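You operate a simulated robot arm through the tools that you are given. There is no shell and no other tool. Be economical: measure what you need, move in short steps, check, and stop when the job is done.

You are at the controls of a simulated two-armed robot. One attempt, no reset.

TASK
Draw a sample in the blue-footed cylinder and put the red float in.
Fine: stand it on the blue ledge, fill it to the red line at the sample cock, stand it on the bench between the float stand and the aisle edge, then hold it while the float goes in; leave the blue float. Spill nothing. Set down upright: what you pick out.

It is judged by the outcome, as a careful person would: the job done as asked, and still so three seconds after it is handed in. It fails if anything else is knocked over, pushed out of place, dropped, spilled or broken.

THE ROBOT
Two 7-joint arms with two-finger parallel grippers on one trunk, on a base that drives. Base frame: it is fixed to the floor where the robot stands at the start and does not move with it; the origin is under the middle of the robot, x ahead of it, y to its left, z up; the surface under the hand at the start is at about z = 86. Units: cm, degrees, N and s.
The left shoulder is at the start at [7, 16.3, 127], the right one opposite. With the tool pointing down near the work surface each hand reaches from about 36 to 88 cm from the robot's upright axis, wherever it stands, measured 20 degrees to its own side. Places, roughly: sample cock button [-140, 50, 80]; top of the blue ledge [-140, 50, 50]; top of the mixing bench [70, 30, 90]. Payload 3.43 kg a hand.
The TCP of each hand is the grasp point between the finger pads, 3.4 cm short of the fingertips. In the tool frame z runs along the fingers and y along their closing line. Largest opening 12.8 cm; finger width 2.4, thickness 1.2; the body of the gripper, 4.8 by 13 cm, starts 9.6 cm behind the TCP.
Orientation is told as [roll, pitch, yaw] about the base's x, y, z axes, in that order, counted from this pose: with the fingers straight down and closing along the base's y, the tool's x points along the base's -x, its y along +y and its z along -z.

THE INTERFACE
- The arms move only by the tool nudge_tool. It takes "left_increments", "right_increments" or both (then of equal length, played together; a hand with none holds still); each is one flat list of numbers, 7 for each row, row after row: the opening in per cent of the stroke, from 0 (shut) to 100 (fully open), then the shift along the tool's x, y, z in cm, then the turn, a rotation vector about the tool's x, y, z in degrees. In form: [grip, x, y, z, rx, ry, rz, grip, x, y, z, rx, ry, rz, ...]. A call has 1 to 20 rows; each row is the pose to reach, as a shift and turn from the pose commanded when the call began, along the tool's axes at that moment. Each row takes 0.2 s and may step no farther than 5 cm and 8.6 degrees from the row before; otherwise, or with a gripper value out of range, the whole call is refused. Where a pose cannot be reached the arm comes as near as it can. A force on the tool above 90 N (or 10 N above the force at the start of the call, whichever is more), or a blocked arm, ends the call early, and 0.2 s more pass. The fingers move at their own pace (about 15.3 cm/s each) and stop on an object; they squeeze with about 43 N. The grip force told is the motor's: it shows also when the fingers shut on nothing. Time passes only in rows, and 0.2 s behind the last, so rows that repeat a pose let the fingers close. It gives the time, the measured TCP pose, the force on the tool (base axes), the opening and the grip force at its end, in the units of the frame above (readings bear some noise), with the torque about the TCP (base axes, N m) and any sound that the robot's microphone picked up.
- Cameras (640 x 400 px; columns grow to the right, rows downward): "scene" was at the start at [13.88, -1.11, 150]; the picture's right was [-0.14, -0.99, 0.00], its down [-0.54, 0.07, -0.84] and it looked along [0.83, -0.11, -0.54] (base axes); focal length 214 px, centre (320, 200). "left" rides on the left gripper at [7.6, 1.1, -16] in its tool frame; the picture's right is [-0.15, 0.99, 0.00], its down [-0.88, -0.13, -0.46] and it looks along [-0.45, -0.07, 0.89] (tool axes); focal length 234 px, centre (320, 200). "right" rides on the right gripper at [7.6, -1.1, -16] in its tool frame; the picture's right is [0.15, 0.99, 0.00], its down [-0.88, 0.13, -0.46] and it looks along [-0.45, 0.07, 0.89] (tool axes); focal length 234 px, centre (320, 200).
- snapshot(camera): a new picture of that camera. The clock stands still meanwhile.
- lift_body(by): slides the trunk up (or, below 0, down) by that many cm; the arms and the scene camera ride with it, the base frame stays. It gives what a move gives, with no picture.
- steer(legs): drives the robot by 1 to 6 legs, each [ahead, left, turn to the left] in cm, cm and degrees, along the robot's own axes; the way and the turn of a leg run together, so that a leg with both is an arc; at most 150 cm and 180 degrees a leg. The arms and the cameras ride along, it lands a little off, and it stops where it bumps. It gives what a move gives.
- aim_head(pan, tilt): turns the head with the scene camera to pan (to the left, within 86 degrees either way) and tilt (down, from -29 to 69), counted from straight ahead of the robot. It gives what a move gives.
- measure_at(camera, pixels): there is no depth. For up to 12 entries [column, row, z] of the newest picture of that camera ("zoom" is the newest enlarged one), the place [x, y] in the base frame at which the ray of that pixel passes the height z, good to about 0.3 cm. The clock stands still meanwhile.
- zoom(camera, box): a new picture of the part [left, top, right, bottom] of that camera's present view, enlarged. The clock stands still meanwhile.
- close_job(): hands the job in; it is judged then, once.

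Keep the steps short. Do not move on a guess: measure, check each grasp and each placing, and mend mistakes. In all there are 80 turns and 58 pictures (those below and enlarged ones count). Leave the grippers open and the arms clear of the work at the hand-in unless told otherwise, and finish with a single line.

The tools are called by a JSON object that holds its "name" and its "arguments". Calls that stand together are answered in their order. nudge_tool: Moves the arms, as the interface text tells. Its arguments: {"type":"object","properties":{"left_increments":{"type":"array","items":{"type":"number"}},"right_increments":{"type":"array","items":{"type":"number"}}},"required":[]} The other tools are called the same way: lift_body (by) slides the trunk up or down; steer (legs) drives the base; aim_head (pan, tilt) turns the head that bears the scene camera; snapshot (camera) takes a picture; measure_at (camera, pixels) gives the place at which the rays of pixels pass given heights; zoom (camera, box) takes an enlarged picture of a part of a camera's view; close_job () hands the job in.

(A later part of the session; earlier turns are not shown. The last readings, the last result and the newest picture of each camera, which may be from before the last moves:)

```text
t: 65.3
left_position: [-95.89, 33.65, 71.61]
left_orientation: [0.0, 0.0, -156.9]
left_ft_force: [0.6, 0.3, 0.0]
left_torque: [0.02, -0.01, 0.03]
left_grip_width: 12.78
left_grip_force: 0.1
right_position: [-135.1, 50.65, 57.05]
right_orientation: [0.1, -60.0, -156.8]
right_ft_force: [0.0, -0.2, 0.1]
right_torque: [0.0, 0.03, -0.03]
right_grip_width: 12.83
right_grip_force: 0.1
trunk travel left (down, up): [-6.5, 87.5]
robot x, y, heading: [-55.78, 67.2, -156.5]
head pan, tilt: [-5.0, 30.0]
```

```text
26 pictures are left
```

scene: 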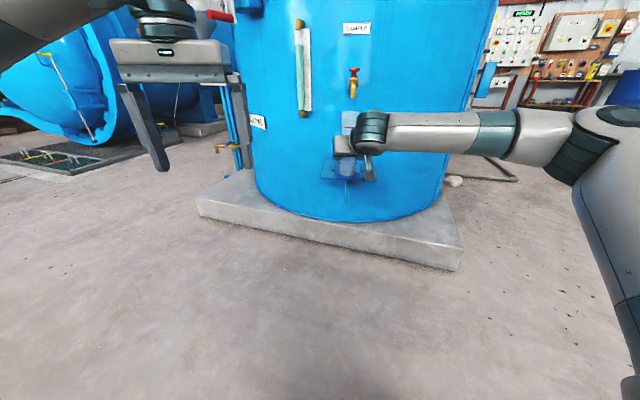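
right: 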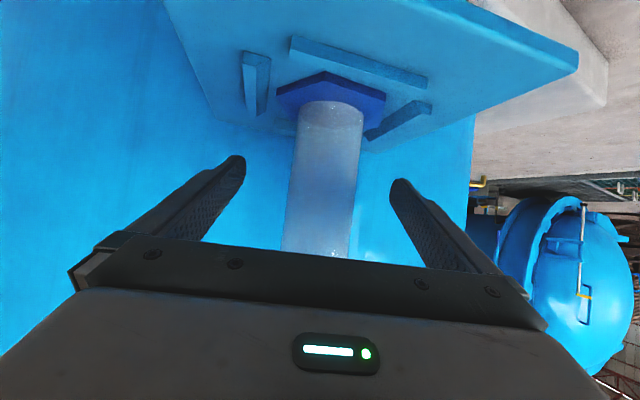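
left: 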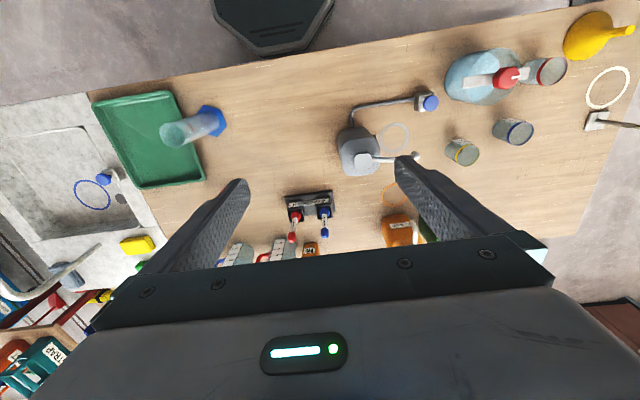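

The cylinder stands flat inside the rails. The right hand can wait there, open around the tube, while the left hand presses the button, whose top is at about [-138,50,83.5]. I'll raise the left hand, turn it right 32° and close its fingers.

{"name": "nudge_tool", "arguments": {"left_increments": [50, 0, 0, -4, 0, 0, 8, 0, 0, 0, -8, 0, 0, 16, 0, 0, 0, -12, 0, 0, 24, 0, 0, 0, -16, 0, 0, 32, 0, 0, 0, -20, 0, 0, 32, 0, 0, 0, -24, 0, 0, 32]}}

{"name": "nudge_tool", "arguments": {"left_increments": [0, 0, 0, 0, 0, -8, 0, 0, 0, 0, 0, 0, -16, 0, 0, 0, 0, 0, 0, -24, 0, 0, 0, 0, 0, 0, -32, 0, 0, 0, 0, 0, 0, -40, 0, 0, 0, 0, 0, 0, -48, 0, 0, 0, 0, 0, 0, -56, 0, 0, 0, 0, 0, 0, -64, 0, 0, 0, 0, 0, 0, -72, 0, 0, 0, 0, 0, 0, -75, 0, 0, 0, 0, 0, 0, -75, 0]}}

{"name": "snapshot", "arguments": {"camera": "scene"}}

```text
t: 66.7
left_position: [-95.14, 33.73, 92.31]
left_orientation: [0.2, -0.3, 171.1]
left_ft_force: [1.0, 1.0, 0.4]
left_torque: [-0.02, 0.01, 0.02]
left_grip_width: 0.02
left_grip_force: 33.0
left hand out of reach, approached as far as the arm can: row 6
right_position: [-135.12, 50.68, 57.07]
right_orientation: [0.1, -60.0, -156.9]
right_ft_force: [0.0, 0.2, -0.3]
right_torque: [0.01, -0.03, 0.01]
right_grip_width: 12.82
right_grip_force: 0.1
trunk travel left (down, up): [-6.5, 87.5]
robot x, y, heading: [-56.27, 67.77, -157.0]
head pan, tilt: [-5.0, 30.0]
```

```text
t: 69.1
left_position: [-95.14, 33.8, 92.29]
left_orientation: [-0.1, -75.1, 171.2]
left_ft_force: [-0.4, 0.4, 0.1]
left_torque: [0.0, 0.01, -0.02]
left_grip_width: 0.01
left_grip_force: 33.2
right_position: [-135.12, 50.82, 57.14]
right_orientation: [0.1, -60.0, -157.0]
right_ft_force: [0.1, 0.1, 0.3]
right_torque: [-0.01, -0.02, 0.02]
right_grip_width: 12.79
right_grip_force: 0.1
trunk travel left (down, up): [-6.5, 87.5]
robot x, y, heading: [-55.67, 67.08, -157.1]
head pan, tilt: [-5.0, 30.0]
```

```text
25 pictures are left
```

scene: 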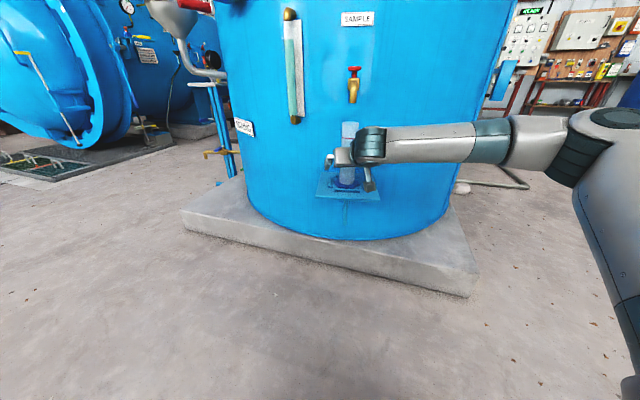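

I'll measure the button in this picture (disc at about (354,69)), and check the left camera's view.

{"name": "zoom", "arguments": {"camera": "scene", "box": [330, 55, 380, 125]}}

{"name": "zoom", "arguments": {"camera": "left", "box": [0, 0, 640, 400]}}

{"name": "measure_at", "arguments": {"camera": "scene", "pixels": [[354, 104, 75], [354, 104, 74], [354, 69, 84]]}}

```text
5.71 times, centred on (355, 90) of scene
```

zoom: 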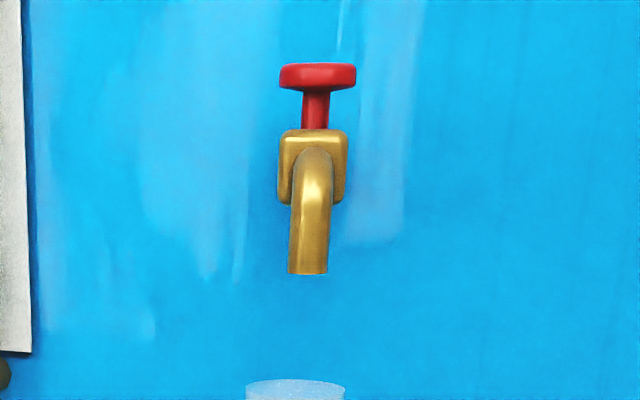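

```text
1.00 times, centred on (320, 200) of left (not enlarged: the box is as wide or as high as the picture)
```

zoom: 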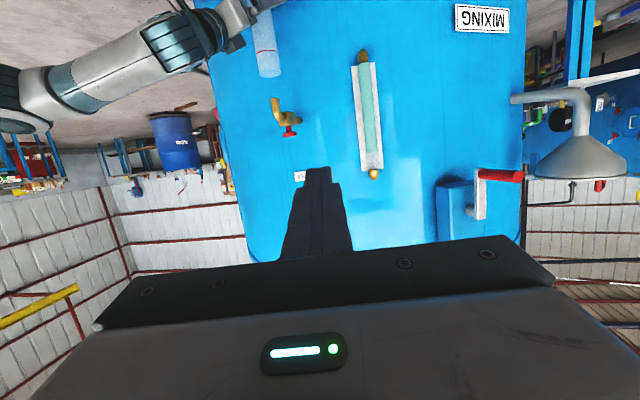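

```text
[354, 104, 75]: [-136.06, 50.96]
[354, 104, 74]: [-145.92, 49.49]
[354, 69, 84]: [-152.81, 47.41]
```

The left camera gives a second line to the button at (290,132). I'll triangulate it.

{"name": "measure_at", "arguments": {"camera": "left", "pixels": [[290, 134, 81], [290, 134, 82], [290, 134, 83], [290, 134, 84], [273, 98, 75], [273, 98, 76]]}}

{"name": "measure_at", "arguments": {"camera": "scene", "pixels": [[354.6, 68, 81.5], [354.6, 68, 82.5], [354.6, 68, 83], [354.6, 68, 83.5]]}}

```text
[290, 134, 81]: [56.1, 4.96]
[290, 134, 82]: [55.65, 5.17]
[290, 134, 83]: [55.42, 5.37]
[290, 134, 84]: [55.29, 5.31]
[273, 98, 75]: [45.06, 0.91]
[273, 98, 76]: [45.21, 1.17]
```

```text
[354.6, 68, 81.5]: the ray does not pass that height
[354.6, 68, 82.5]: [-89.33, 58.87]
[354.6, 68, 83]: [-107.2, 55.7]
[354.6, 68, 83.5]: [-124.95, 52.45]
```

That used the old left snapshot, so I'll measure through the newest zoom picture instead.

{"name": "measure_at", "arguments": {"camera": "zoom", "pixels": [[290, 134, 81], [290, 134, 82], [290, 134, 83], [290, 134, 84], [290, 134, 85], [273, 98, 75], [273, 98, 76]]}}

```text
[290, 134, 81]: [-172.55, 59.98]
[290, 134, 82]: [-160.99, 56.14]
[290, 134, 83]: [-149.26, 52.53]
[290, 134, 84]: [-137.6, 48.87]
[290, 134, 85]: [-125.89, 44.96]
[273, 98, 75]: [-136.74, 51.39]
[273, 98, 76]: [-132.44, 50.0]
```

The button is at about [-140.2,49.8] with its top at z≈83.9, and the disc is about 4 cm across. I'll bring the closed left fingers most of the way there, staying above it.

{"name": "nudge_tool", "arguments": {"left_increments": [0, -0.68, -0.89, 4.45, 0, 0, 0, 0, -1.35, -1.77, 8.9, 0, 0, 0, 0, -2.0, -2.66, 13.35, 0, 0, 0, 0, -2.7, -3.54, 17.8, 0, 0, 0, 0, -3.4, -4.43, 22.25, 0, 0, 0, 0, -4.05, -5.3, 26.7, 0, 0, 0, 0, -4.7, -6.2, 31.15, 0, 0, 0, 0, -5.4, -7.1, 35.6, 0, 0, 0, 0, -5.4, -7.1, 35.6, 0, 0, 0]}}

{"name": "snapshot", "arguments": {"camera": "left"}}

{"name": "snapshot", "arguments": {"camera": "scene"}}

```text
t: 71.1
left_position: [-129.35, 46.17, 88.12]
left_orientation: [0.0, -75.0, 171.2]
left_ft_force: [-0.3, 0.8, 0.0]
left_torque: [-0.03, 0.01, 0.01]
left_grip_width: 0.01
left_grip_force: 32.9
right_position: [-135.13, 50.84, 57.01]
right_orientation: [0.1, -60.1, -156.8]
right_ft_force: [0.0, 0.3, 0.3]
right_torque: [-0.03, 0.04, 0.02]
right_grip_width: 12.8
right_grip_force: 0.1
trunk travel left (down, up): [-6.5, 87.5]
robot x, y, heading: [-55.97, 67.33, -156.7]
head pan, tilt: [-5.0, 30.0]
```

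```text
22 pictures are left
```

left: 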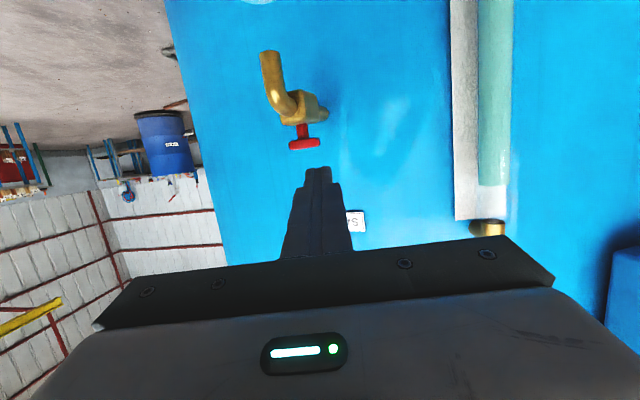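

```text
21 pictures are left
```

scene: 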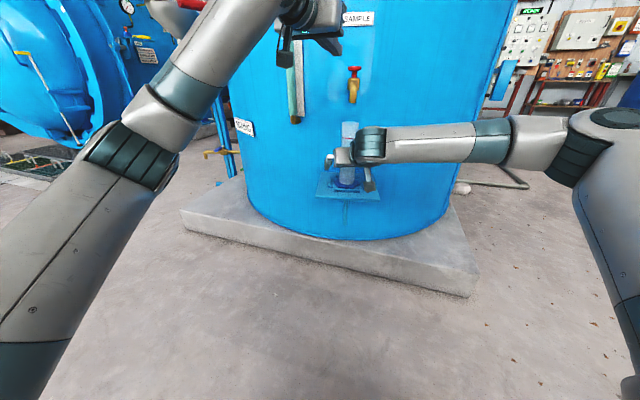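

The view is clear on both sides. I'll refine the button position from this nearer left view at (304,146).

{"name": "measure_at", "arguments": {"camera": "left", "pixels": [[304, 145, 83], [304, 149, 83.5], [304, 149, 84], [266, 53, 75], [317, 168, 87]]}}

```text
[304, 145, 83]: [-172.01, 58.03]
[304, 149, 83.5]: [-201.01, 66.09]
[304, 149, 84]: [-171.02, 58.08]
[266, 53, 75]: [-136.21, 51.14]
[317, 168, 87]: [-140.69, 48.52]
```

The button top is at about z 84 to 84.5 and y≈50.1. I'll move the fingertips over it, holding the hand at z 88.

{"name": "nudge_tool", "arguments": {"left_increments": [0, -1.1, -1.0, 4.4, 0, 0, 0, 0, -2.25, -2.07, 8.8, 0, 0, 0, 0, -2.25, -2.07, 8.8, 0, 0, 0]}}

{"name": "zoom", "arguments": {"camera": "scene", "box": [310, 45, 400, 195]}}

```text
t: 71.9
left_position: [-138.28, 49.73, 88.3]
left_orientation: [0.1, -75.0, 171.0]
left_ft_force: [0.0, -0.2, -0.2]
left_torque: [0.0, -0.02, -0.02]
left_grip_width: 0.02
left_grip_force: 33.2
right_position: [-135.14, 50.77, 57.1]
right_orientation: [0.1, -60.0, -156.9]
right_ft_force: [0.0, 0.2, 0.4]
right_torque: [0.03, 0.0, 0.0]
right_grip_width: 12.8
right_grip_force: 0.1
trunk travel left (down, up): [-6.5, 87.5]
robot x, y, heading: [-55.99, 67.03, -156.8]
head pan, tilt: [-5.0, 30.0]
```

```text
2.67 times, centred on (355, 120) of scene
```

zoom: 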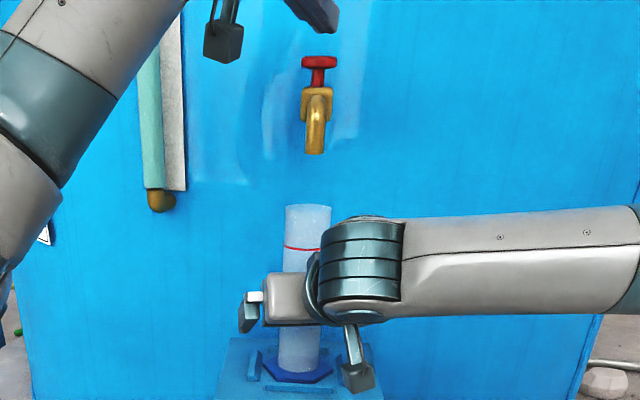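

The fingertips are above the red button, and the nozzle lines up over the tube. The red line shows at zoom (302,248). I'll press down in small steps and watch the force.

{"name": "nudge_tool", "arguments": {"left_increments": [0, 0.58, 0, 0.16, 0, 0, 0, 0, 1.16, 0, 0.31, 0, 0, 0, 0, 1.74, 0, 0.47, 0, 0, 0, 0, 2.3, 0, 0.62, 0, 0, 0]}}

```text
t: 72.9
left_position: [-138.2, 49.8, 85.86]
left_orientation: [-0.2, -75.0, 171.4]
left_ft_force: [-1.5, -0.9, 2.3]
left_torque: [-0.02, 0.09, 0.02]
left_grip_width: 0.0
left_grip_force: 33.3
right_position: [-134.98, 50.82, 57.21]
right_orientation: [0.1, -60.0, -156.8]
right_ft_force: [-0.4, 1.4, 0.2]
right_torque: [-0.01, -0.01, 0.02]
right_grip_width: 12.82
right_grip_force: 0.0
trunk travel left (down, up): [-6.5, 87.5]
robot x, y, heading: [-55.81, 67.62, -156.8]
head pan, tilt: [-5.0, 30.0]
heard: click
```

There was a click at 2.3 N, so the button has engaged. I'll look at the tube.

{"name": "zoom", "arguments": {"camera": "scene", "box": [325, 75, 375, 185]}}

```text
3.64 times, centred on (350, 130) of scene
```

zoom: 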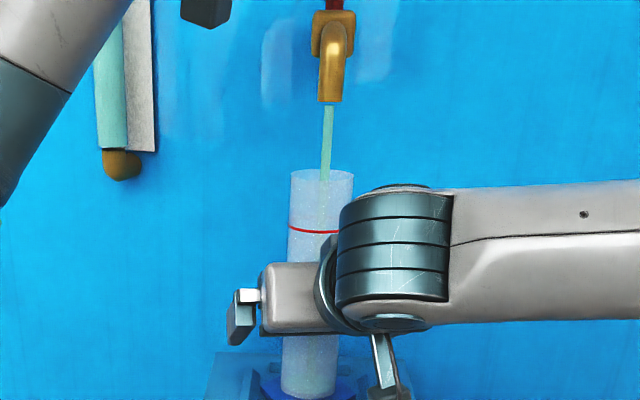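

A green stream is running into the tube. I'll hold for about 1 s and read the level.

{"name": "nudge_tool", "arguments": {"left_increments": [0, 0, 0, 0, 0, 0, 0, 0, 0, 0, 0, 0, 0, 0, 0, 0, 0, 0, 0, 0, 0, 0, 0, 0, 0, 0, 0, 0]}}

{"name": "snapshot", "arguments": {"camera": "right"}}

```text
t: 73.9
left_position: [-138.2, 49.83, 85.64]
left_orientation: [-0.1, -75.0, 171.2]
left_ft_force: [0.7, -1.9, 3.2]
left_torque: [-0.01, 0.12, 0.03]
left_grip_width: 0.02
left_grip_force: 31.9
right_position: [-135.12, 50.67, 57.15]
right_orientation: [0.1, -59.9, -156.9]
right_ft_force: [-0.4, -0.2, 0.0]
right_torque: [-0.01, 0.0, 0.01]
right_grip_width: 12.8
right_grip_force: 0.1
trunk travel left (down, up): [-6.5, 87.5]
robot x, y, heading: [-56.15, 67.13, -157.2]
head pan, tilt: [-5.0, 30.0]
```

```text
18 pictures are left
```

right: 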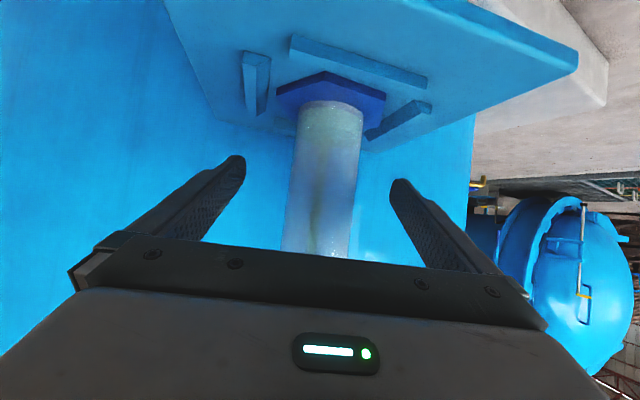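

The level is only about 2 to 3 cm after roughly 1.5 s. I'll hold about 2.6 s more and look again.

{"name": "nudge_tool", "arguments": {"left_increments": [0, 0, 0, 0, 0, 0, 0, 0, 0, 0, 0, 0, 0, 0, 0, 0, 0, 0, 0, 0, 0, 0, 0, 0, 0, 0, 0, 0, 0, 0, 0, 0, 0, 0, 0, 0, 0, 0, 0, 0, 0, 0, 0, 0, 0, 0, 0, 0, 0, 0, 0, 0, 0, 0, 0, 0, 0, 0, 0, 0, 0, 0, 0, 0, 0, 0, 0, 0, 0, 0, 0, 0, 0, 0, 0, 0, 0, 0, 0, 0, 0, 0, 0, 0]}}

{"name": "snapshot", "arguments": {"camera": "right"}}

```text
t: 76.5
left_position: [-138.21, 49.68, 85.79]
left_orientation: [0.0, -75.0, 171.3]
left_ft_force: [-1.4, -2.0, 2.0]
left_torque: [0.02, 0.04, 0.03]
left_grip_width: 0.01
left_grip_force: 33.3
right_position: [-135.06, 50.71, 57.17]
right_orientation: [0.1, -60.0, -156.9]
right_ft_force: [-0.2, 0.5, 0.6]
right_torque: [-0.03, 0.02, 0.07]
right_grip_width: 12.81
right_grip_force: 0.1
trunk travel left (down, up): [-6.5, 87.5]
robot x, y, heading: [-56.05, 67.39, -157.2]
head pan, tilt: [-5.0, 30.0]
```

```text
17 pictures are left
```

right: 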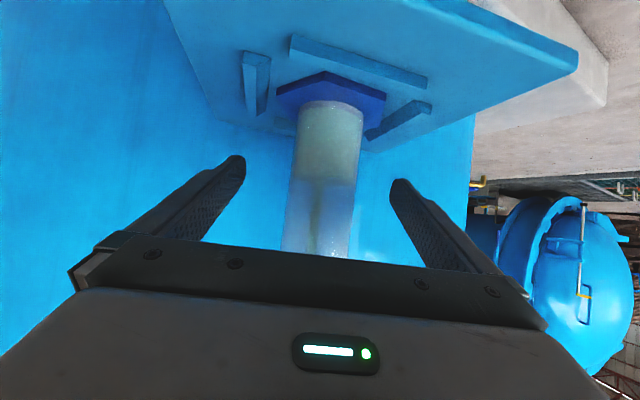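

The level is about 5.3 cm above the tube bottom after 3.9 s, roughly 1.4 cm/s. The red line is about 14 cm up, so about 6 s remain. I'll hold about 4 s and look.

{"name": "nudge_tool", "arguments": {"left_increments": [0, 0, 0, 0, 0, 0, 0, 0, 0, 0, 0, 0, 0, 0, 0, 0, 0, 0, 0, 0, 0, 0, 0, 0, 0, 0, 0, 0, 0, 0, 0, 0, 0, 0, 0, 0, 0, 0, 0, 0, 0, 0, 0, 0, 0, 0, 0, 0, 0, 0, 0, 0, 0, 0, 0, 0, 0, 0, 0, 0, 0, 0, 0, 0, 0, 0, 0, 0, 0, 0, 0, 0, 0, 0, 0, 0, 0, 0, 0, 0, 0, 0, 0, 0, 0, 0, 0, 0, 0, 0, 0, 0, 0, 0, 0, 0, 0, 0, 0, 0, 0, 0, 0, 0, 0, 0, 0, 0, 0, 0, 0, 0, 0, 0, 0, 0, 0, 0, 0, 0, 0, 0, 0, 0, 0, 0, 0, 0, 0, 0, 0, 0, 0]}}

{"name": "zoom", "arguments": {"camera": "scene", "box": [325, 95, 375, 185]}}

```text
t: 80.5
left_position: [-138.26, 49.85, 85.74]
left_orientation: [0.0, -75.0, 171.1]
left_ft_force: [-0.1, -0.6, 2.9]
left_torque: [0.01, 0.11, 0.01]
left_grip_width: 0.01
left_grip_force: 32.9
right_position: [-135.19, 50.75, 57.19]
right_orientation: [0.1, -59.9, -156.9]
right_ft_force: [0.4, -0.7, -0.4]
right_torque: [0.0, -0.01, 0.01]
right_grip_width: 12.81
right_grip_force: 0.1
trunk travel left (down, up): [-6.5, 87.5]
robot x, y, heading: [-55.86, 67.4, -157.1]
head pan, tilt: [-5.0, 30.0]
```

```text
4.44 times, centred on (350, 140) of scene
```

zoom: 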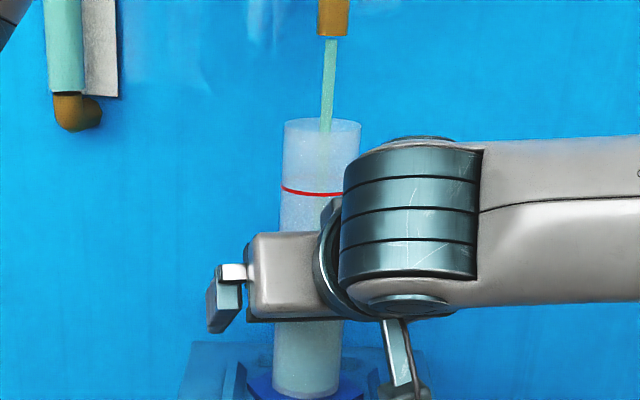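

The level is still just hidden behind the gripper, below the line. I'll hold about 1.6 s more.

{"name": "nudge_tool", "arguments": {"left_increments": [0, 0, 0, 0, 0, 0, 0, 0, 0, 0, 0, 0, 0, 0, 0, 0, 0, 0, 0, 0, 0, 0, 0, 0, 0, 0, 0, 0, 0, 0, 0, 0, 0, 0, 0, 0, 0, 0, 0, 0, 0, 0, 0, 0, 0, 0, 0, 0, 0]}}

{"name": "zoom", "arguments": {"camera": "scene", "box": [325, 110, 365, 160]}}

```text
t: 82.1
left_position: [-138.23, 49.71, 85.72]
left_orientation: [0.1, -75.0, 171.1]
left_ft_force: [0.0, -0.3, 3.2]
left_torque: [0.01, 0.1, 0.0]
left_grip_width: 0.0
left_grip_force: 32.6
right_position: [-135.04, 50.74, 57.13]
right_orientation: [0.0, -60.0, -156.8]
right_ft_force: [-0.1, 0.4, -0.2]
right_torque: [0.01, -0.01, 0.03]
right_grip_width: 12.8
right_grip_force: 0.1
trunk travel left (down, up): [-6.5, 87.5]
robot x, y, heading: [-56.04, 67.4, -157.0]
head pan, tilt: [-5.0, 30.0]
```

```text
8.00 times, centred on (345, 135) of scene
```

zoom: 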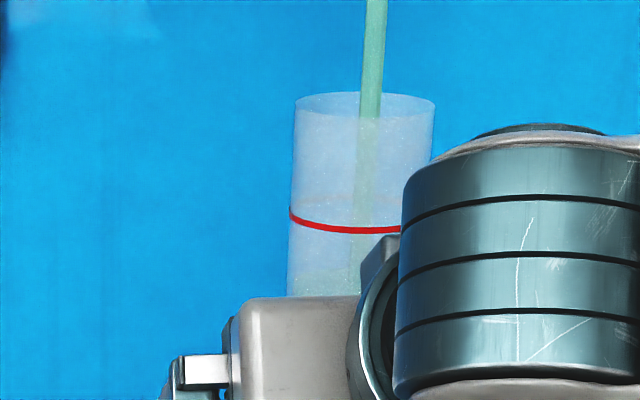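

The surface is visible now, about 2.5 cm below the line. I'll hold 1.2 s more, then check.

{"name": "nudge_tool", "arguments": {"left_increments": [0, 0, 0, 0, 0, 0, 0, 0, 0, 0, 0, 0, 0, 0, 0, 0, 0, 0, 0, 0, 0, 0, 0, 0, 0, 0, 0, 0, 0, 0, 0, 0, 0, 0, 0]}}

{"name": "zoom", "arguments": {"camera": "scene", "box": [325, 110, 365, 160]}}

```text
t: 83.3
left_position: [-138.28, 49.81, 85.76]
left_orientation: [0.1, -75.0, 171.0]
left_ft_force: [0.7, 0.2, 2.2]
left_torque: [0.01, 0.1, 0.03]
left_grip_width: 0.0
left_grip_force: 33.7
right_position: [-135.18, 50.69, 56.98]
right_orientation: [0.2, -60.1, -156.8]
right_ft_force: [0.2, 0.5, 0.0]
right_torque: [-0.03, -0.02, -0.01]
right_grip_width: 12.83
right_grip_force: 0.1
trunk travel left (down, up): [-6.5, 87.5]
robot x, y, heading: [-55.97, 67.53, -157.0]
head pan, tilt: [-5.0, 30.0]
```

```text
8.00 times, centred on (345, 135) of scene
```

zoom: 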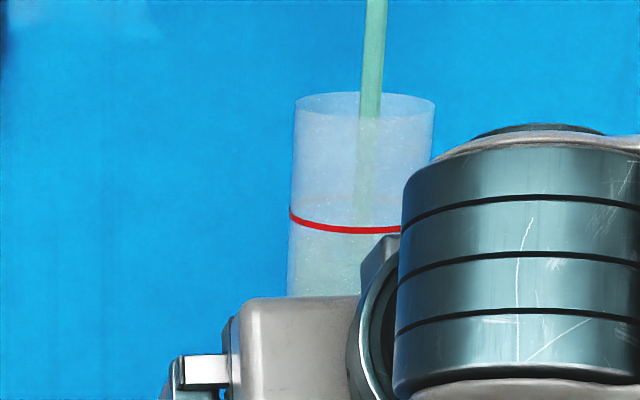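

The surface is now about 0.3 cm under the red line. Letting go takes about 0.2 s of flow, so I'll release now by lifting the fingers quickly.

{"name": "nudge_tool", "arguments": {"left_increments": [0, -3.9, 0, -1.0, 0, 0, 0, 0, -3.9, 0, -1.0, 0, 0, 0]}}

{"name": "zoom", "arguments": {"camera": "scene", "box": [330, 118, 362, 150]}}

```text
t: 83.9
left_position: [-138.2, 49.81, 89.72]
left_orientation: [0.0, -74.9, 171.2]
left_ft_force: [-0.5, -0.3, 0.2]
left_torque: [0.01, 0.01, 0.01]
left_grip_width: 0.0
left_grip_force: 33.3
right_position: [-135.19, 50.62, 57.13]
right_orientation: [0.1, -60.0, -157.0]
right_ft_force: [-1.1, 0.4, 1.1]
right_torque: [-0.04, -0.03, -0.01]
right_grip_width: 12.81
right_grip_force: 0.1
trunk travel left (down, up): [-6.5, 87.5]
robot x, y, heading: [-56.15, 67.37, -156.9]
head pan, tilt: [-5.0, 30.0]
```

```text
12.50 times, centred on (346, 134) of scene
```

zoom: 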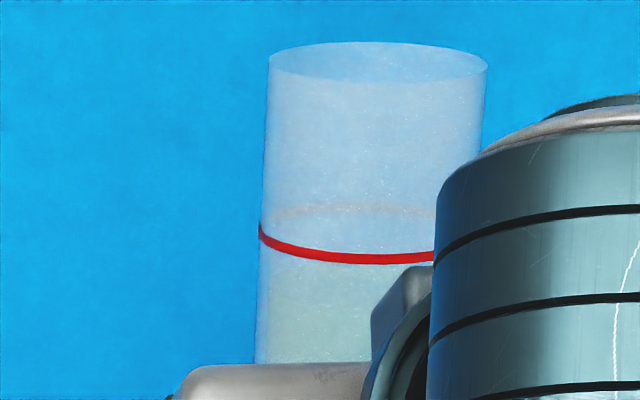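

The flow has stopped. To be sure of the level I'll enlarge once more right at the line.

{"name": "zoom", "arguments": {"camera": "scene", "box": [339, 132, 355, 146]}}

```text
16.00 times, centred on (347, 139) of scene
```

zoom: 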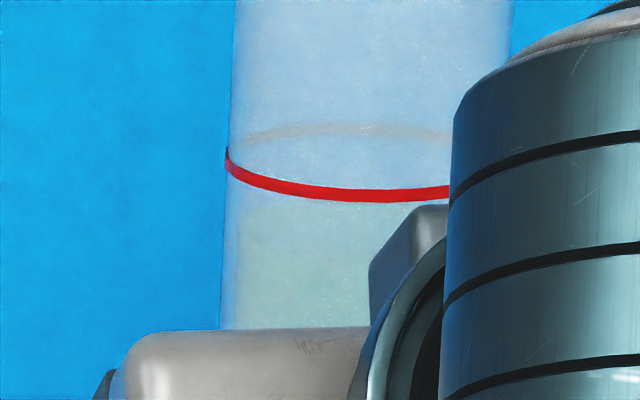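

From above I can't tell whether that boundary is the front or the back of the surface. I'll pull the left hand back and lower it, so its camera sees the tube nearly level with the line.

{"name": "nudge_tool", "arguments": {"left_increments": [0, 1.26, 0.4, -4.7, 0, 0, 0, 0, 2.5, 0.8, -9.4, 0, 0, 0, 0, 3.8, 1.1, -14, 0, 0, 0, 0, 5.0, 1.5, -18.7, 0, 0, 0, 0, 6.3, 1.9, -23.4, 0, 0, 0, 0, 7.5, 2.2, -28.1, 0, 0, 0, 0, 8.8, 2.6, -32.8, 0, 0, 0, 0, 12.6, 2.6, -31.8, 0, 0, 0, 0, 16.4, 2.6, -30.8, 0, 0, 0, 0, 20.2, 2.6, -29.8, 0, 0, 0, 0, 23.3, 2.6, -28.9, 0, 0, 0, 0, 23.3, 2.6, -28.9, 0, 0, 0]}}

{"name": "snapshot", "arguments": {"camera": "left"}}

```text
t: 86.5
left_position: [-105.47, 41.96, 74.57]
left_orientation: [-0.1, -74.9, 171.2]
left_ft_force: [-0.6, 1.1, -0.5]
left_torque: [0.01, -0.03, 0.01]
left_grip_width: 0.0
left_grip_force: 32.7
right_position: [-135.11, 50.87, 57.18]
right_orientation: [0.1, -60.0, -156.8]
right_ft_force: [-0.1, 0.3, 0.3]
right_torque: [-0.02, 0.0, 0.02]
right_grip_width: 12.78
right_grip_force: 0.0
trunk travel left (down, up): [-6.5, 87.5]
robot x, y, heading: [-55.97, 67.32, -157.0]
head pan, tilt: [-5.0, 30.0]
```

```text
11 pictures are left
```

left: 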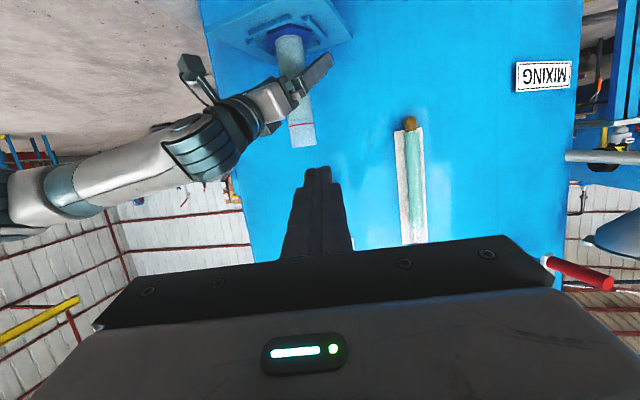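

The tube's upper part and red line are in clear view at about (302,125). I'll zoom there.

{"name": "zoom", "arguments": {"camera": "left", "box": [285, 105, 321, 150]}}

```text
8.89 times, centred on (303, 128) of left
```

zoom: 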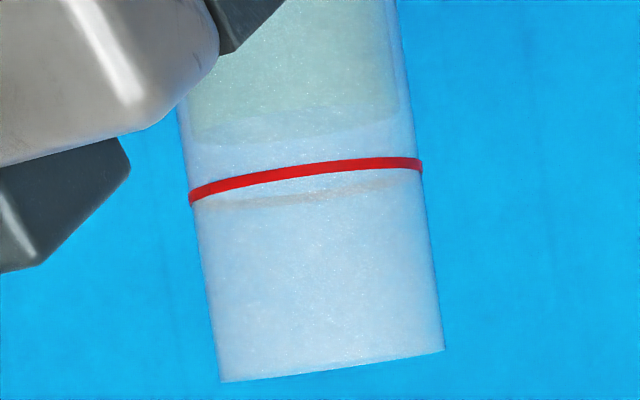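

Now it is clear: the surface is about 1.4 cm below the line, and the flow works out at about 1.15 cm/s. I need about 1.2 s more, so I'll take the left hand back above the button by the same path.

{"name": "nudge_tool", "arguments": {"left_increments": [0, -3.1, 0, -0.9, 0, 0, 0, 0, -6.9, 0, -1.9, 0, 0, 0, 0, -10.7, 0, -2.9, 0, 0, 0, 0, -14.5, 0, -3.9, 0, 0, 0, 0, -15.8, -0.4, 0.8, 0, 0, 0, 0, -17, -0.8, 5.5, 0, 0, 0, 0, -18.3, -1.1, 10.1, 0, 0, 0, 0, -19.5, -1.5, 14.8, 0, 0, 0, 0, -20.8, -1.9, 19.5, 0, 0, 0, 0, -22, -2.2, 24.2, 0, 0, 0, 0, -23.3, -2.6, 28.9, 0, 0, 0, 0, -23.3, -2.6, 28.9, 0, 0, 0]}}

```text
t: 89.1
left_position: [-138.43, 49.85, 89.95]
left_orientation: [0.1, -74.9, 171.1]
left_ft_force: [-0.2, 0.0, -0.4]
left_torque: [-0.03, -0.03, 0.0]
left_grip_width: 0.0
left_grip_force: 32.9
right_position: [-135.15, 50.69, 57.28]
right_orientation: [0.1, -59.9, -156.9]
right_ft_force: [-0.5, 0.0, 0.1]
right_torque: [-0.01, 0.03, -0.01]
right_grip_width: 12.81
right_grip_force: 0.0
trunk travel left (down, up): [-6.5, 87.5]
robot x, y, heading: [-55.93, 67.4, -156.6]
head pan, tilt: [-5.0, 30.0]
```

I'm back above the button. This call presses, holds about 1.1 s and lifts off.

{"name": "nudge_tool", "arguments": {"left_increments": [0, 2.9, 0, 0.77, 0, 0, 0, 0, 4.05, 0, 1.08, 0, 0, 0, 0, 4.05, 0, 1.08, 0, 0, 0, 0, 4.05, 0, 1.08, 0, 0, 0, 0, 4.05, 0, 1.08, 0, 0, 0, 0, 4.05, 0, 1.08, 0, 0, 0, 0, 4.05, 0, 1.08, 0, 0, 0, 0, 0, 0, 0, 0, 0, 0, 0, 0, 0, 0, 0, 0, 0]}}

{"name": "zoom", "arguments": {"camera": "scene", "box": [339, 132, 355, 146]}}

```text
t: 91.1
left_position: [-138.74, 49.95, 89.87]
left_orientation: [-0.1, -75.0, 171.2]
left_ft_force: [1.3, 0.5, -0.3]
left_torque: [0.02, -0.03, 0.01]
left_grip_width: 0.0
left_grip_force: 32.9
right_position: [-135.14, 50.68, 57.2]
right_orientation: [0.1, -60.0, -156.9]
right_ft_force: [-0.2, -0.7, -0.3]
right_torque: [0.01, 0.0, 0.02]
right_grip_width: 12.8
right_grip_force: 0.1
trunk travel left (down, up): [-6.5, 87.5]
robot x, y, heading: [-55.92, 67.29, -157.0]
head pan, tilt: [-5.0, 30.0]
heard: click
```

```text
16.00 times, centred on (347, 139) of scene
```

zoom: 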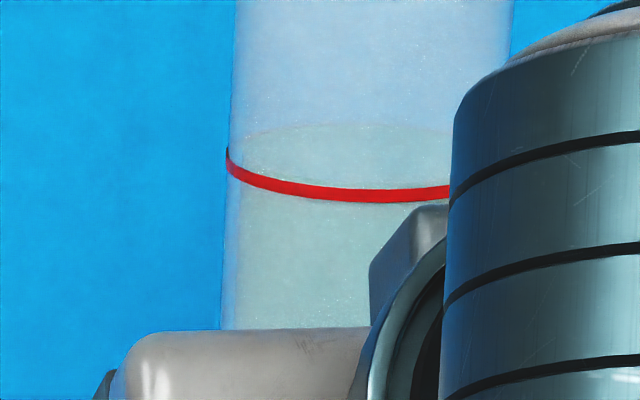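

The surface's back edge now coincides with the back of the red line, so it is filled to the line. I'll retract the left hand while the right hand closes on the tube.

{"name": "nudge_tool", "arguments": {"left_increments": [0, 1.26, 0.4, -4.7, 0, 0, 0, 0, 2.5, 0.8, -9.4, 0, 0, 0, 0, 3.8, 1.1, -14, 0, 0, 0, 0, 5.0, 1.5, -18.7, 0, 0, 0, 0, 6.3, 1.9, -23.4, 0, 0, 0, 0, 7.5, 2.2, -28.1, 0, 0, 0, 0, 8.8, 2.6, -32.8, 0, 0, 0, 0, 8.8, 2.6, -32.8, 0, 0, 0], "right_increments": [80, 0, 0, 0, 0, 0, 0, 60, 0, 0, 0, 0, 0, 0, 50, 0, 0, 0, 0, 0, 0, 44, 0, 0, 0, 0, 0, 0, 41, 0, 0, 0, 0, 0, 0, 30, 0, 0, 0, 0, 0, 0, 0, 0, 0, 0, 0, 0, 0, 0, 0, 0, 0, 0, 0, 0]}}

```text
t: 92.9
left_position: [-105.21, 41.7, 89.66]
left_orientation: [-0.2, -74.9, 171.1]
left_ft_force: [-0.4, -0.5, -0.3]
left_torque: [0.03, -0.01, 0.02]
left_grip_width: 0.01
left_grip_force: 32.8
right_position: [-135.21, 50.93, 57.17]
right_orientation: [0.1, -60.1, -156.8]
right_ft_force: [0.3, 0.9, -0.6]
right_torque: [0.18, 0.06, -0.04]
right_grip_width: 5.01
right_grip_force: 43.4
trunk travel left (down, up): [-6.5, 87.5]
robot x, y, heading: [-56.22, 67.14, -157.0]
head pan, tilt: [-5.0, 30.0]
```

It's gripped at 5.01 cm. I'll lift 2.3 cm with the trunk, which keeps the rim under the nozzle, and then back straight out.

{"name": "lift_body", "arguments": {"by": 2.3}}

{"name": "steer", "arguments": {"legs": [[-28, 0, 0]]}}

```text
t: 93.6
left_position: [-105.25, 41.68, 92.03]
left_orientation: [-0.1, -74.9, 171.3]
left_ft_force: [0.3, 0.0, 0.3]
left_torque: [0.02, 0.03, 0.0]
left_grip_width: 0.0
left_grip_force: 33.4
right_position: [-135.15, 50.57, 59.32]
right_orientation: [0.1, -59.9, -156.9]
right_ft_force: [-0.3, -0.2, -2.9]
right_torque: [0.0, 0.0, 0.04]
right_grip_width: 4.99
right_grip_force: 42.8
trunk travel left (down, up): [-8.8, 85.2]
robot x, y, heading: [-56.31, 66.75, -157.2]
head pan, tilt: [-5.0, 30.0]
```

```text
t: 95.5
left_position: [-79.83, 52.79, 91.98]
left_orientation: [0.0, -74.9, 171.2]
left_ft_force: [0.2, -0.3, 0.7]
left_torque: [0.0, 0.02, -0.02]
left_grip_width: 0.01
left_grip_force: 32.8
right_position: [-109.66, 61.8, 59.31]
right_orientation: [0.1, -60.1, -157.0]
right_ft_force: [-0.2, 0.9, -3.7]
right_torque: [-0.01, -0.06, 0.0]
right_grip_width: 4.98
right_grip_force: 43.0
trunk travel left (down, up): [-8.8, 85.2]
robot x, y, heading: [-30.4, 78.37, -157.2]
head pan, tilt: [-5.0, 30.0]
```

It's clear of the cock. I'll raise the trunk 45 cm to carry height and drive back to the bench the way I came.

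{"name": "lift_body", "arguments": {"by": 40}}

{"name": "lift_body", "arguments": {"by": 5.5}}

{"name": "steer", "arguments": {"legs": [[0, 0, -112], [-75, 27, 0], [0, 0, -91]]}}

{"name": "aim_head", "arguments": {"pan": 0, "tilt": 35}}

{"name": "snapshot", "arguments": {"camera": "scene"}}

```text
t: 99.4
left_position: [-79.68, 52.78, 131.89]
left_orientation: [-0.1, -74.9, 171.2]
left_ft_force: [0.2, 0.3, -0.3]
left_torque: [0.01, 0.03, 0.0]
left_grip_width: 0.0
left_grip_force: 33.2
right_position: [-109.73, 61.74, 99.34]
right_orientation: [0.1, -59.9, -157.0]
right_ft_force: [-0.4, -0.1, -2.7]
right_torque: [0.01, -0.02, -0.01]
right_grip_width: 5.0
right_grip_force: 43.2
trunk travel left (down, up): [-48.8, 45.2]
robot x, y, heading: [-30.3, 78.31, -157.0]
head pan, tilt: [-5.0, 30.0]
```

```text
t: 100.3
left_position: [-79.96, 52.65, 137.56]
left_orientation: [-0.1, -74.9, 171.0]
left_ft_force: [-0.3, 0.6, -1.0]
left_torque: [-0.01, 0.02, 0.04]
left_grip_width: 0.02
left_grip_force: 33.3
right_position: [-109.62, 61.78, 104.82]
right_orientation: [0.1, -60.0, -157.0]
right_ft_force: [0.3, 0.1, -3.6]
right_torque: [-0.02, 0.0, 0.01]
right_grip_width: 4.97
right_grip_force: 42.9
trunk travel left (down, up): [-54.3, 39.7]
robot x, y, heading: [-30.82, 78.28, -157.3]
head pan, tilt: [-5.0, 30.0]
```

```text
t: 113.2
left_position: [1.15, 3.61, 137.53]
left_orientation: [-0.1, -74.9, -33.5]
left_ft_force: [-1.0, -0.6, 0.5]
left_torque: [0.0, -0.01, 0.06]
left_grip_width: 0.0
left_grip_force: 33.4
right_position: [24.52, -17.17, 104.81]
right_orientation: [0.1, -60.0, -1.5]
right_ft_force: [0.7, 0.2, -3.0]
right_torque: [-0.03, 0.02, 0.01]
right_grip_width: 4.93
right_grip_force: 43.2
trunk travel left (down, up): [-54.3, 39.7]
robot x, y, heading: [-54.38, 0.94, -1.7]
head pan, tilt: [-5.0, 30.0]
```

```text
t: 113.9
left_position: [1.07, 3.47, 137.55]
left_orientation: [-0.1, -75.0, -33.5]
left_ft_force: [1.1, 0.1, -0.3]
left_torque: [0.06, -0.01, -0.02]
left_grip_width: 0.0
left_grip_force: 32.8
right_position: [24.51, -17.06, 104.78]
right_orientation: [0.1, -60.1, -1.6]
right_ft_force: [-0.2, 0.6, -3.0]
right_torque: [0.05, 0.01, 0.0]
right_grip_width: 4.93
right_grip_force: 43.1
trunk travel left (down, up): [-54.3, 39.7]
robot x, y, heading: [-54.58, 1.09, -1.9]
head pan, tilt: [0.0, 35.0]
```

```text
8 pictures are left
```

scene: 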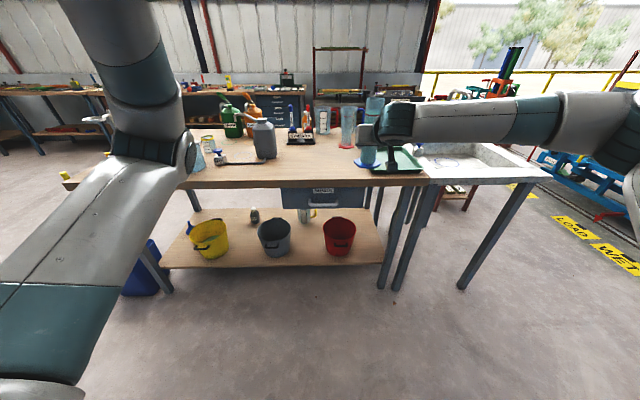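

Everything is in place, and the stretch of bench between the float stand and the near edge is empty. I'll aim for [53,6]: sidestep left first, then drive in.

{"name": "steer", "arguments": {"legs": [[0, 21.5, 2], [27, 0, 0]]}}

{"name": "snapshot", "arguments": {"camera": "scene"}}

```text
t: 117.1
left_position: [28.61, 27.23, 137.54]
left_orientation: [-0.1, -74.9, -31.6]
left_ft_force: [0.4, -0.5, 1.4]
left_torque: [0.02, 0.0, 0.01]
left_grip_width: 0.01
left_grip_force: 32.9
right_position: [52.54, 7.28, 104.94]
right_orientation: [0.1, -60.1, 0.2]
right_ft_force: [0.4, 0.3, -2.8]
right_torque: [0.02, 0.04, -0.01]
right_grip_width: 4.9
right_grip_force: 43.0
trunk travel left (down, up): [-54.3, 39.7]
robot x, y, heading: [-26.76, 22.65, 0.3]
head pan, tilt: [0.0, 35.0]
```

```text
7 pictures are left
```

scene: 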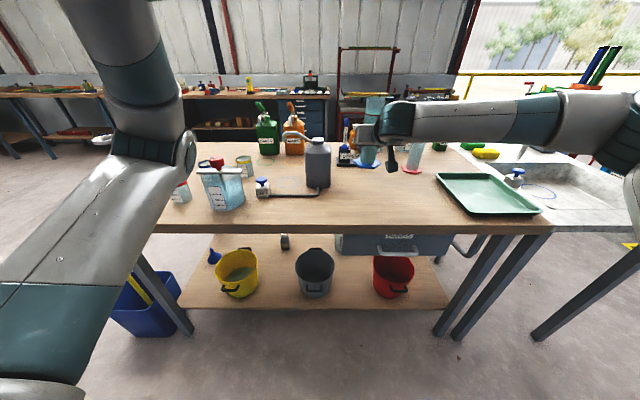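

The spot below is clear. I'll check the nearest items: the carboy's right edge (331,187), the hose end (319,195), and the stand front (345,168).

{"name": "measure_at", "arguments": {"camera": "scene", "pixels": [[331, 187, 86], [319, 196, 86], [345, 168, 86], [400, 235, 86]]}}

{"name": "lift_body", "arguments": {"by": -11.4}}

```text
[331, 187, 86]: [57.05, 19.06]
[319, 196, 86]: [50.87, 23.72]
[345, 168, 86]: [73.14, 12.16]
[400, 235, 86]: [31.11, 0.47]
```

```text
t: 118.5
left_position: [28.54, 27.23, 126.17]
left_orientation: [-0.1, -75.0, -31.7]
left_ft_force: [0.9, -0.1, -1.0]
left_torque: [0.01, 0.01, 0.01]
left_grip_width: 0.01
left_grip_force: 32.9
right_position: [52.52, 7.34, 93.55]
right_orientation: [0.0, -60.0, 0.2]
right_ft_force: [-1.8, 0.2, -3.3]
right_torque: [0.01, 0.02, -0.01]
right_grip_width: 4.91
right_grip_force: 43.1
trunk travel left (down, up): [-42.9, 51.1]
robot x, y, heading: [-26.57, 23.11, -0.1]
head pan, tilt: [0.0, 35.0]
```

There's 7 cm of clearance to the carboy. I'll lower in fine steps until it touches.

{"name": "nudge_tool", "arguments": {"right_increments": [0, 0.26, 0, 0.15, 0, 0, 0, 0, 0.43, 0, 0.25, 0, 0, 0, 0, 0.6, 0, 0.35, 0, 0, 0, 0, 0.74, 0, 0.43, 0, 0, 0, 0, 0.74, 0, 0.43, 0, 0, 0]}}

```text
t: 119.7
left_position: [28.33, 27.39, 126.26]
left_orientation: [0.0, -75.1, -31.7]
left_ft_force: [-0.1, 0.1, -0.6]
left_torque: [-0.03, -0.02, 0.02]
left_grip_width: 0.0
left_grip_force: 32.8
right_position: [52.33, 7.48, 93.03]
right_orientation: [0.1, -60.5, 0.2]
right_ft_force: [2.6, 2.3, 17.4]
right_torque: [-0.58, -0.12, -0.08]
right_grip_width: 4.86
right_grip_force: 42.9
trunk travel left (down, up): [-42.9, 51.1]
robot x, y, heading: [-26.7, 23.03, 0.5]
head pan, tilt: [0.0, 35.0]
```

It's on the bench with 17 N on the hand, slightly over-pressed. I'll ease up 0.3 cm.

{"name": "nudge_tool", "arguments": {"right_increments": [0, -0.13, 0, -0.08, 0, 0, 0, 0, -0.26, 0, -0.15, 0, 0, 0, 0, -0.26, 0, -0.15, 0, 0, 0]}}

```text
t: 120.5
left_position: [28.36, 27.26, 126.21]
left_orientation: [-0.1, -75.2, -31.7]
left_ft_force: [-0.7, -0.2, 0.4]
left_torque: [-0.01, -0.01, -0.04]
left_grip_width: 0.0
left_grip_force: 32.9
right_position: [52.25, 7.35, 93.06]
right_orientation: [0.2, -60.1, 0.2]
right_ft_force: [-0.2, 2.2, 12.8]
right_torque: [-0.31, -0.54, -0.06]
right_grip_width: 4.82
right_grip_force: 42.8
trunk travel left (down, up): [-42.9, 51.1]
robot x, y, heading: [-26.72, 23.07, 0.0]
head pan, tilt: [0.0, 35.0]
```

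Still 12.8 N. I'll ease up a little more, then open the hand so the cylinder stands freely.

{"name": "nudge_tool", "arguments": {"right_increments": [0, -0.17, 0, -0.1, 0, 0, 0, 0, -0.35, 0, -0.2, 0, 0, 0, 0, -0.35, 0, -0.2, 0, 0, 0]}}

```text
t: 121.3
left_position: [28.6, 27.36, 126.05]
left_orientation: [0.0, -74.9, -31.7]
left_ft_force: [0.2, 0.9, 0.4]
left_torque: [0.02, -0.02, 0.04]
left_grip_width: 0.0
left_grip_force: 33.4
right_position: [52.48, 7.24, 93.16]
right_orientation: [0.1, -59.8, 0.2]
right_ft_force: [-1.0, 0.0, -3.3]
right_torque: [0.03, 0.04, -0.02]
right_grip_width: 4.83
right_grip_force: 42.7
trunk travel left (down, up): [-42.9, 51.1]
robot x, y, heading: [-26.67, 22.8, 0.2]
head pan, tilt: [0.0, 35.0]
```

The weight is back on the hand, so the foot is barely off the bench. I'll lower 0.15 cm and open.

{"name": "nudge_tool", "arguments": {"right_increments": [0, 0.13, 0, 0.08, 0, 0, 0, 0, 0.16, 0, 0.09, 0, 0, 0, 44, 0.16, 0, 0.09, 0, 0, 0, 60, 0.16, 0, 0.09, 0, 0, 0, 60, 0.16, 0, 0.09, 0, 0, 0]}}

{"name": "zoom", "arguments": {"camera": "scene", "box": [310, 90, 430, 220]}}

```text
t: 122.5
left_position: [28.47, 27.16, 126.17]
left_orientation: [0.0, -75.0, -31.7]
left_ft_force: [-0.4, -0.8, 0.7]
left_torque: [0.01, 0.0, -0.01]
left_grip_width: 0.0
left_grip_force: 33.2
right_position: [52.4, 7.34, 93.25]
right_orientation: [0.2, -60.0, 0.2]
right_ft_force: [0.0, -0.2, 0.5]
right_torque: [0.01, 0.01, 0.0]
right_grip_width: 7.69
right_grip_force: 0.1
trunk travel left (down, up): [-42.9, 51.1]
robot x, y, heading: [-26.45, 22.79, 0.1]
head pan, tilt: [0.0, 35.0]
```

```text
3.08 times, centred on (370, 155) of scene
```

zoom: 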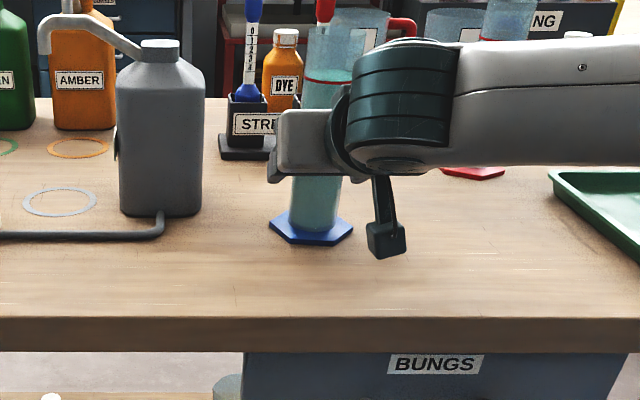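

The cylinder stands upright on the bench with its liquid at the line. From here the left hand can't reach the float, so I'll take the float first from a closer stance and then hold the cylinder from its right side. Now I'll open the right hand fully and raise the trunk off the tube.

{"name": "nudge_tool", "arguments": {"right_increments": [100, 0, 0, 0, 0, 0, 0, 100, 0, 0, 0, 0, 0, 0]}}

{"name": "lift_body", "arguments": {"by": 35}}

{"name": "nudge_tool", "arguments": {"right_increments": [100, 1.8, -0.8, -3.1, -6.5, 0, -3.75, 100, 3.6, -1.6, -6.2, -13, 0, -7.5, 100, 5.4, -2.4, -9.4, -19.5, 0, -11.25, 100, 7.2, -3.2, -12.5, -26, 0, -15, 100, 9, -4, -15.7, -32.5, 0, -18.75, 100, 10.8, -4.8, -18.8, -39, 0, -22.5, 100, 12.6, -5.6, -22, -45.5, 0, -26.25, 100, 14.5, -6.5, -25.1, -52, 0, -30, 100, 14.5, -6.5, -25.1, -52, 0, -30, 100, 14.5, -6.5, -25.1, -52, 0, -30], "left_increments": [0, 0, 0, 0, 0, 7.5, 0, 0, 0, 0, 0, 0, 15, 0, 0, 0, 0, 0, 0, 22.5, 0, 0, 0, 0, 0, 0, 30, 0, 0, 0, 0, 0, 0, 37.5, 0, 0, 0, 0, 0, 0, 45, 0, 0, 0, 0, 0, 0, 52.5, 0, 0, 0, 0, 0, 0, 60, 0, 0, 0, 0, 0, 0, 67.5, 0, 0, 0, 0, 0, 0, 75, 0]}}

```text
t: 123.1
left_position: [28.52, 27.23, 126.19]
left_orientation: [-0.1, -75.0, -31.6]
left_ft_force: [-0.3, -0.4, 0.6]
left_torque: [0.02, 0.01, -0.01]
left_grip_width: 0.01
left_grip_force: 33.0
right_position: [52.46, 7.42, 93.15]
right_orientation: [0.2, -60.0, 0.2]
right_ft_force: [0.1, 0.1, -1.0]
right_torque: [-0.03, 0.01, 0.0]
right_grip_width: 12.8
right_grip_force: 0.0
trunk travel left (down, up): [-42.9, 51.1]
robot x, y, heading: [-27.02, 22.75, 0.1]
head pan, tilt: [0.0, 35.0]
```

```text
t: 126.6
left_position: [28.55, 27.17, 161.16]
left_orientation: [-0.2, -74.9, -31.7]
left_ft_force: [0.4, 0.1, 0.5]
left_torque: [0.0, -0.02, 0.0]
left_grip_width: 0.0
left_grip_force: 32.5
right_position: [52.51, 7.37, 128.15]
right_orientation: [0.2, -59.9, 0.2]
right_ft_force: [-0.3, 0.3, -0.7]
right_torque: [-0.02, -0.01, 0.02]
right_grip_width: 12.78
right_grip_force: 0.1
trunk travel left (down, up): [-77.9, 16.1]
robot x, y, heading: [-27.11, 22.86, 0.0]
head pan, tilt: [0.0, 35.0]
```

```text
t: 128.8
left_position: [28.46, 26.93, 160.78]
left_orientation: [-0.1, -4.5, -32.0]
left_ft_force: [-0.4, 0.0, 0.0]
left_torque: [-0.01, 0.05, 0.0]
left_grip_width: 0.0
left_grip_force: 32.7
left hand out of reach, approached as far as the arm can: row 10
right_position: [23.48, 0.57, 128.15]
right_orientation: [0.2, -60.2, 60.4]
right_ft_force: [0.4, 0.0, 0.1]
right_torque: [0.02, 0.01, 0.01]
right_grip_width: 12.8
right_grip_force: 0.1
trunk travel left (down, up): [-77.9, 16.1]
robot x, y, heading: [-26.91, 22.6, -0.2]
head pan, tilt: [0.0, 35.0]
```

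The right hand is turned to approach from the right. The left is nearly vertical but too high, so I'll lower it 20 cm, turn it straight and half-open it. Then I'll drive forward to about [0,7].

{"name": "nudge_tool", "arguments": {"left_increments": [50, 0, 0, 4, 0, 0.9, -6.4, 50, 0, 0, 8, 0, 1.8, -12.8, 50, 0, 0, 12, 0, 2.7, -19.2, 50, 0, 0, 16, 0, 3.6, -25.6, 50, 0, 0, 20, 0, 4.5, -32, 50, 0, 0, 20, 0, 4.5, -32]}}

{"name": "steer", "arguments": {"legs": [[27, -15.8, 0]]}}

{"name": "aim_head", "arguments": {"pan": 0, "tilt": 42}}

{"name": "snapshot", "arguments": {"camera": "scene"}}

{"name": "snapshot", "arguments": {"camera": "left"}}

```text
t: 130.2
left_position: [29.48, 26.24, 140.63]
left_orientation: [-1.1, 0.6, 0.1]
left_ft_force: [-0.8, 0.3, -0.9]
left_torque: [0.01, -0.06, -0.02]
left_grip_width: 6.41
left_grip_force: 0.0
right_position: [23.39, 0.64, 128.12]
right_orientation: [-0.1, -60.2, 60.4]
right_ft_force: [0.4, 0.2, -0.5]
right_torque: [-0.01, -0.01, 0.0]
right_grip_width: 12.79
right_grip_force: 0.1
trunk travel left (down, up): [-77.9, 16.1]
robot x, y, heading: [-26.96, 22.9, 0.1]
head pan, tilt: [0.0, 35.0]
```

```text
t: 132.3
left_position: [56.23, 11.28, 140.68]
left_orientation: [-1.2, 0.6, 0.7]
left_ft_force: [0.1, 0.6, 0.5]
left_torque: [0.0, -0.03, 0.03]
left_grip_width: 6.4
left_grip_force: 0.0
right_position: [50.31, -14.39, 128.28]
right_orientation: [-0.1, -60.0, 61.1]
right_ft_force: [-0.4, 0.1, -0.7]
right_torque: [-0.02, 0.03, -0.04]
right_grip_width: 12.8
right_grip_force: 0.0
trunk travel left (down, up): [-77.9, 16.1]
robot x, y, heading: [0.19, 7.01, 0.8]
head pan, tilt: [0.0, 35.0]
```

```text
t: 132.9
left_position: [56.52, 11.2, 140.56]
left_orientation: [-1.1, 0.6, 0.7]
left_ft_force: [0.5, -0.1, 0.2]
left_torque: [0.0, 0.0, 0.01]
left_grip_width: 6.4
left_grip_force: 0.2
right_position: [50.49, -14.46, 128.12]
right_orientation: [0.1, -60.0, 60.9]
right_ft_force: [0.4, 0.6, -0.9]
right_torque: [-0.03, 0.01, 0.01]
right_grip_width: 12.78
right_grip_force: 0.0
trunk travel left (down, up): [-77.9, 16.1]
robot x, y, heading: [0.31, 7.2, 1.2]
head pan, tilt: [0.0, 42.0]
```

```text
5 pictures are left
```

scene: 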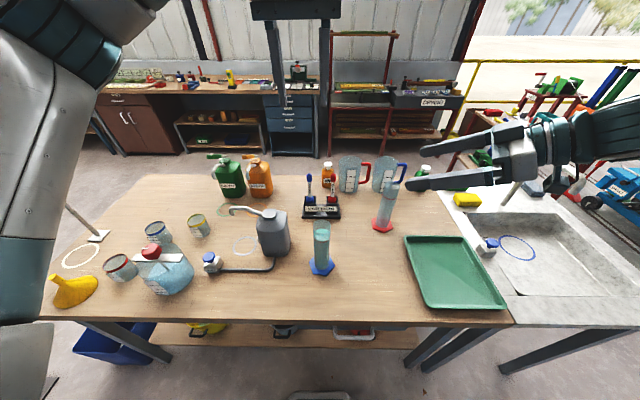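

```text
4 pictures are left
```

left: 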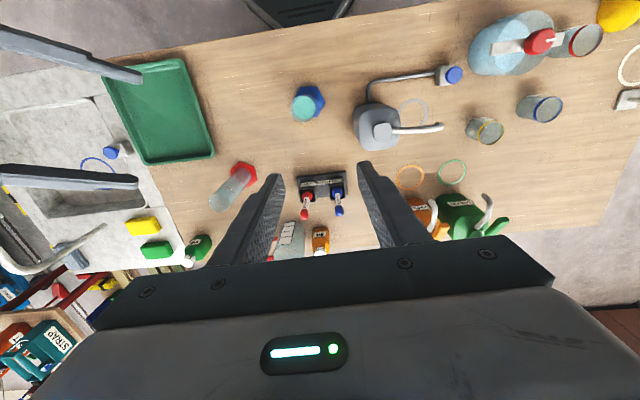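

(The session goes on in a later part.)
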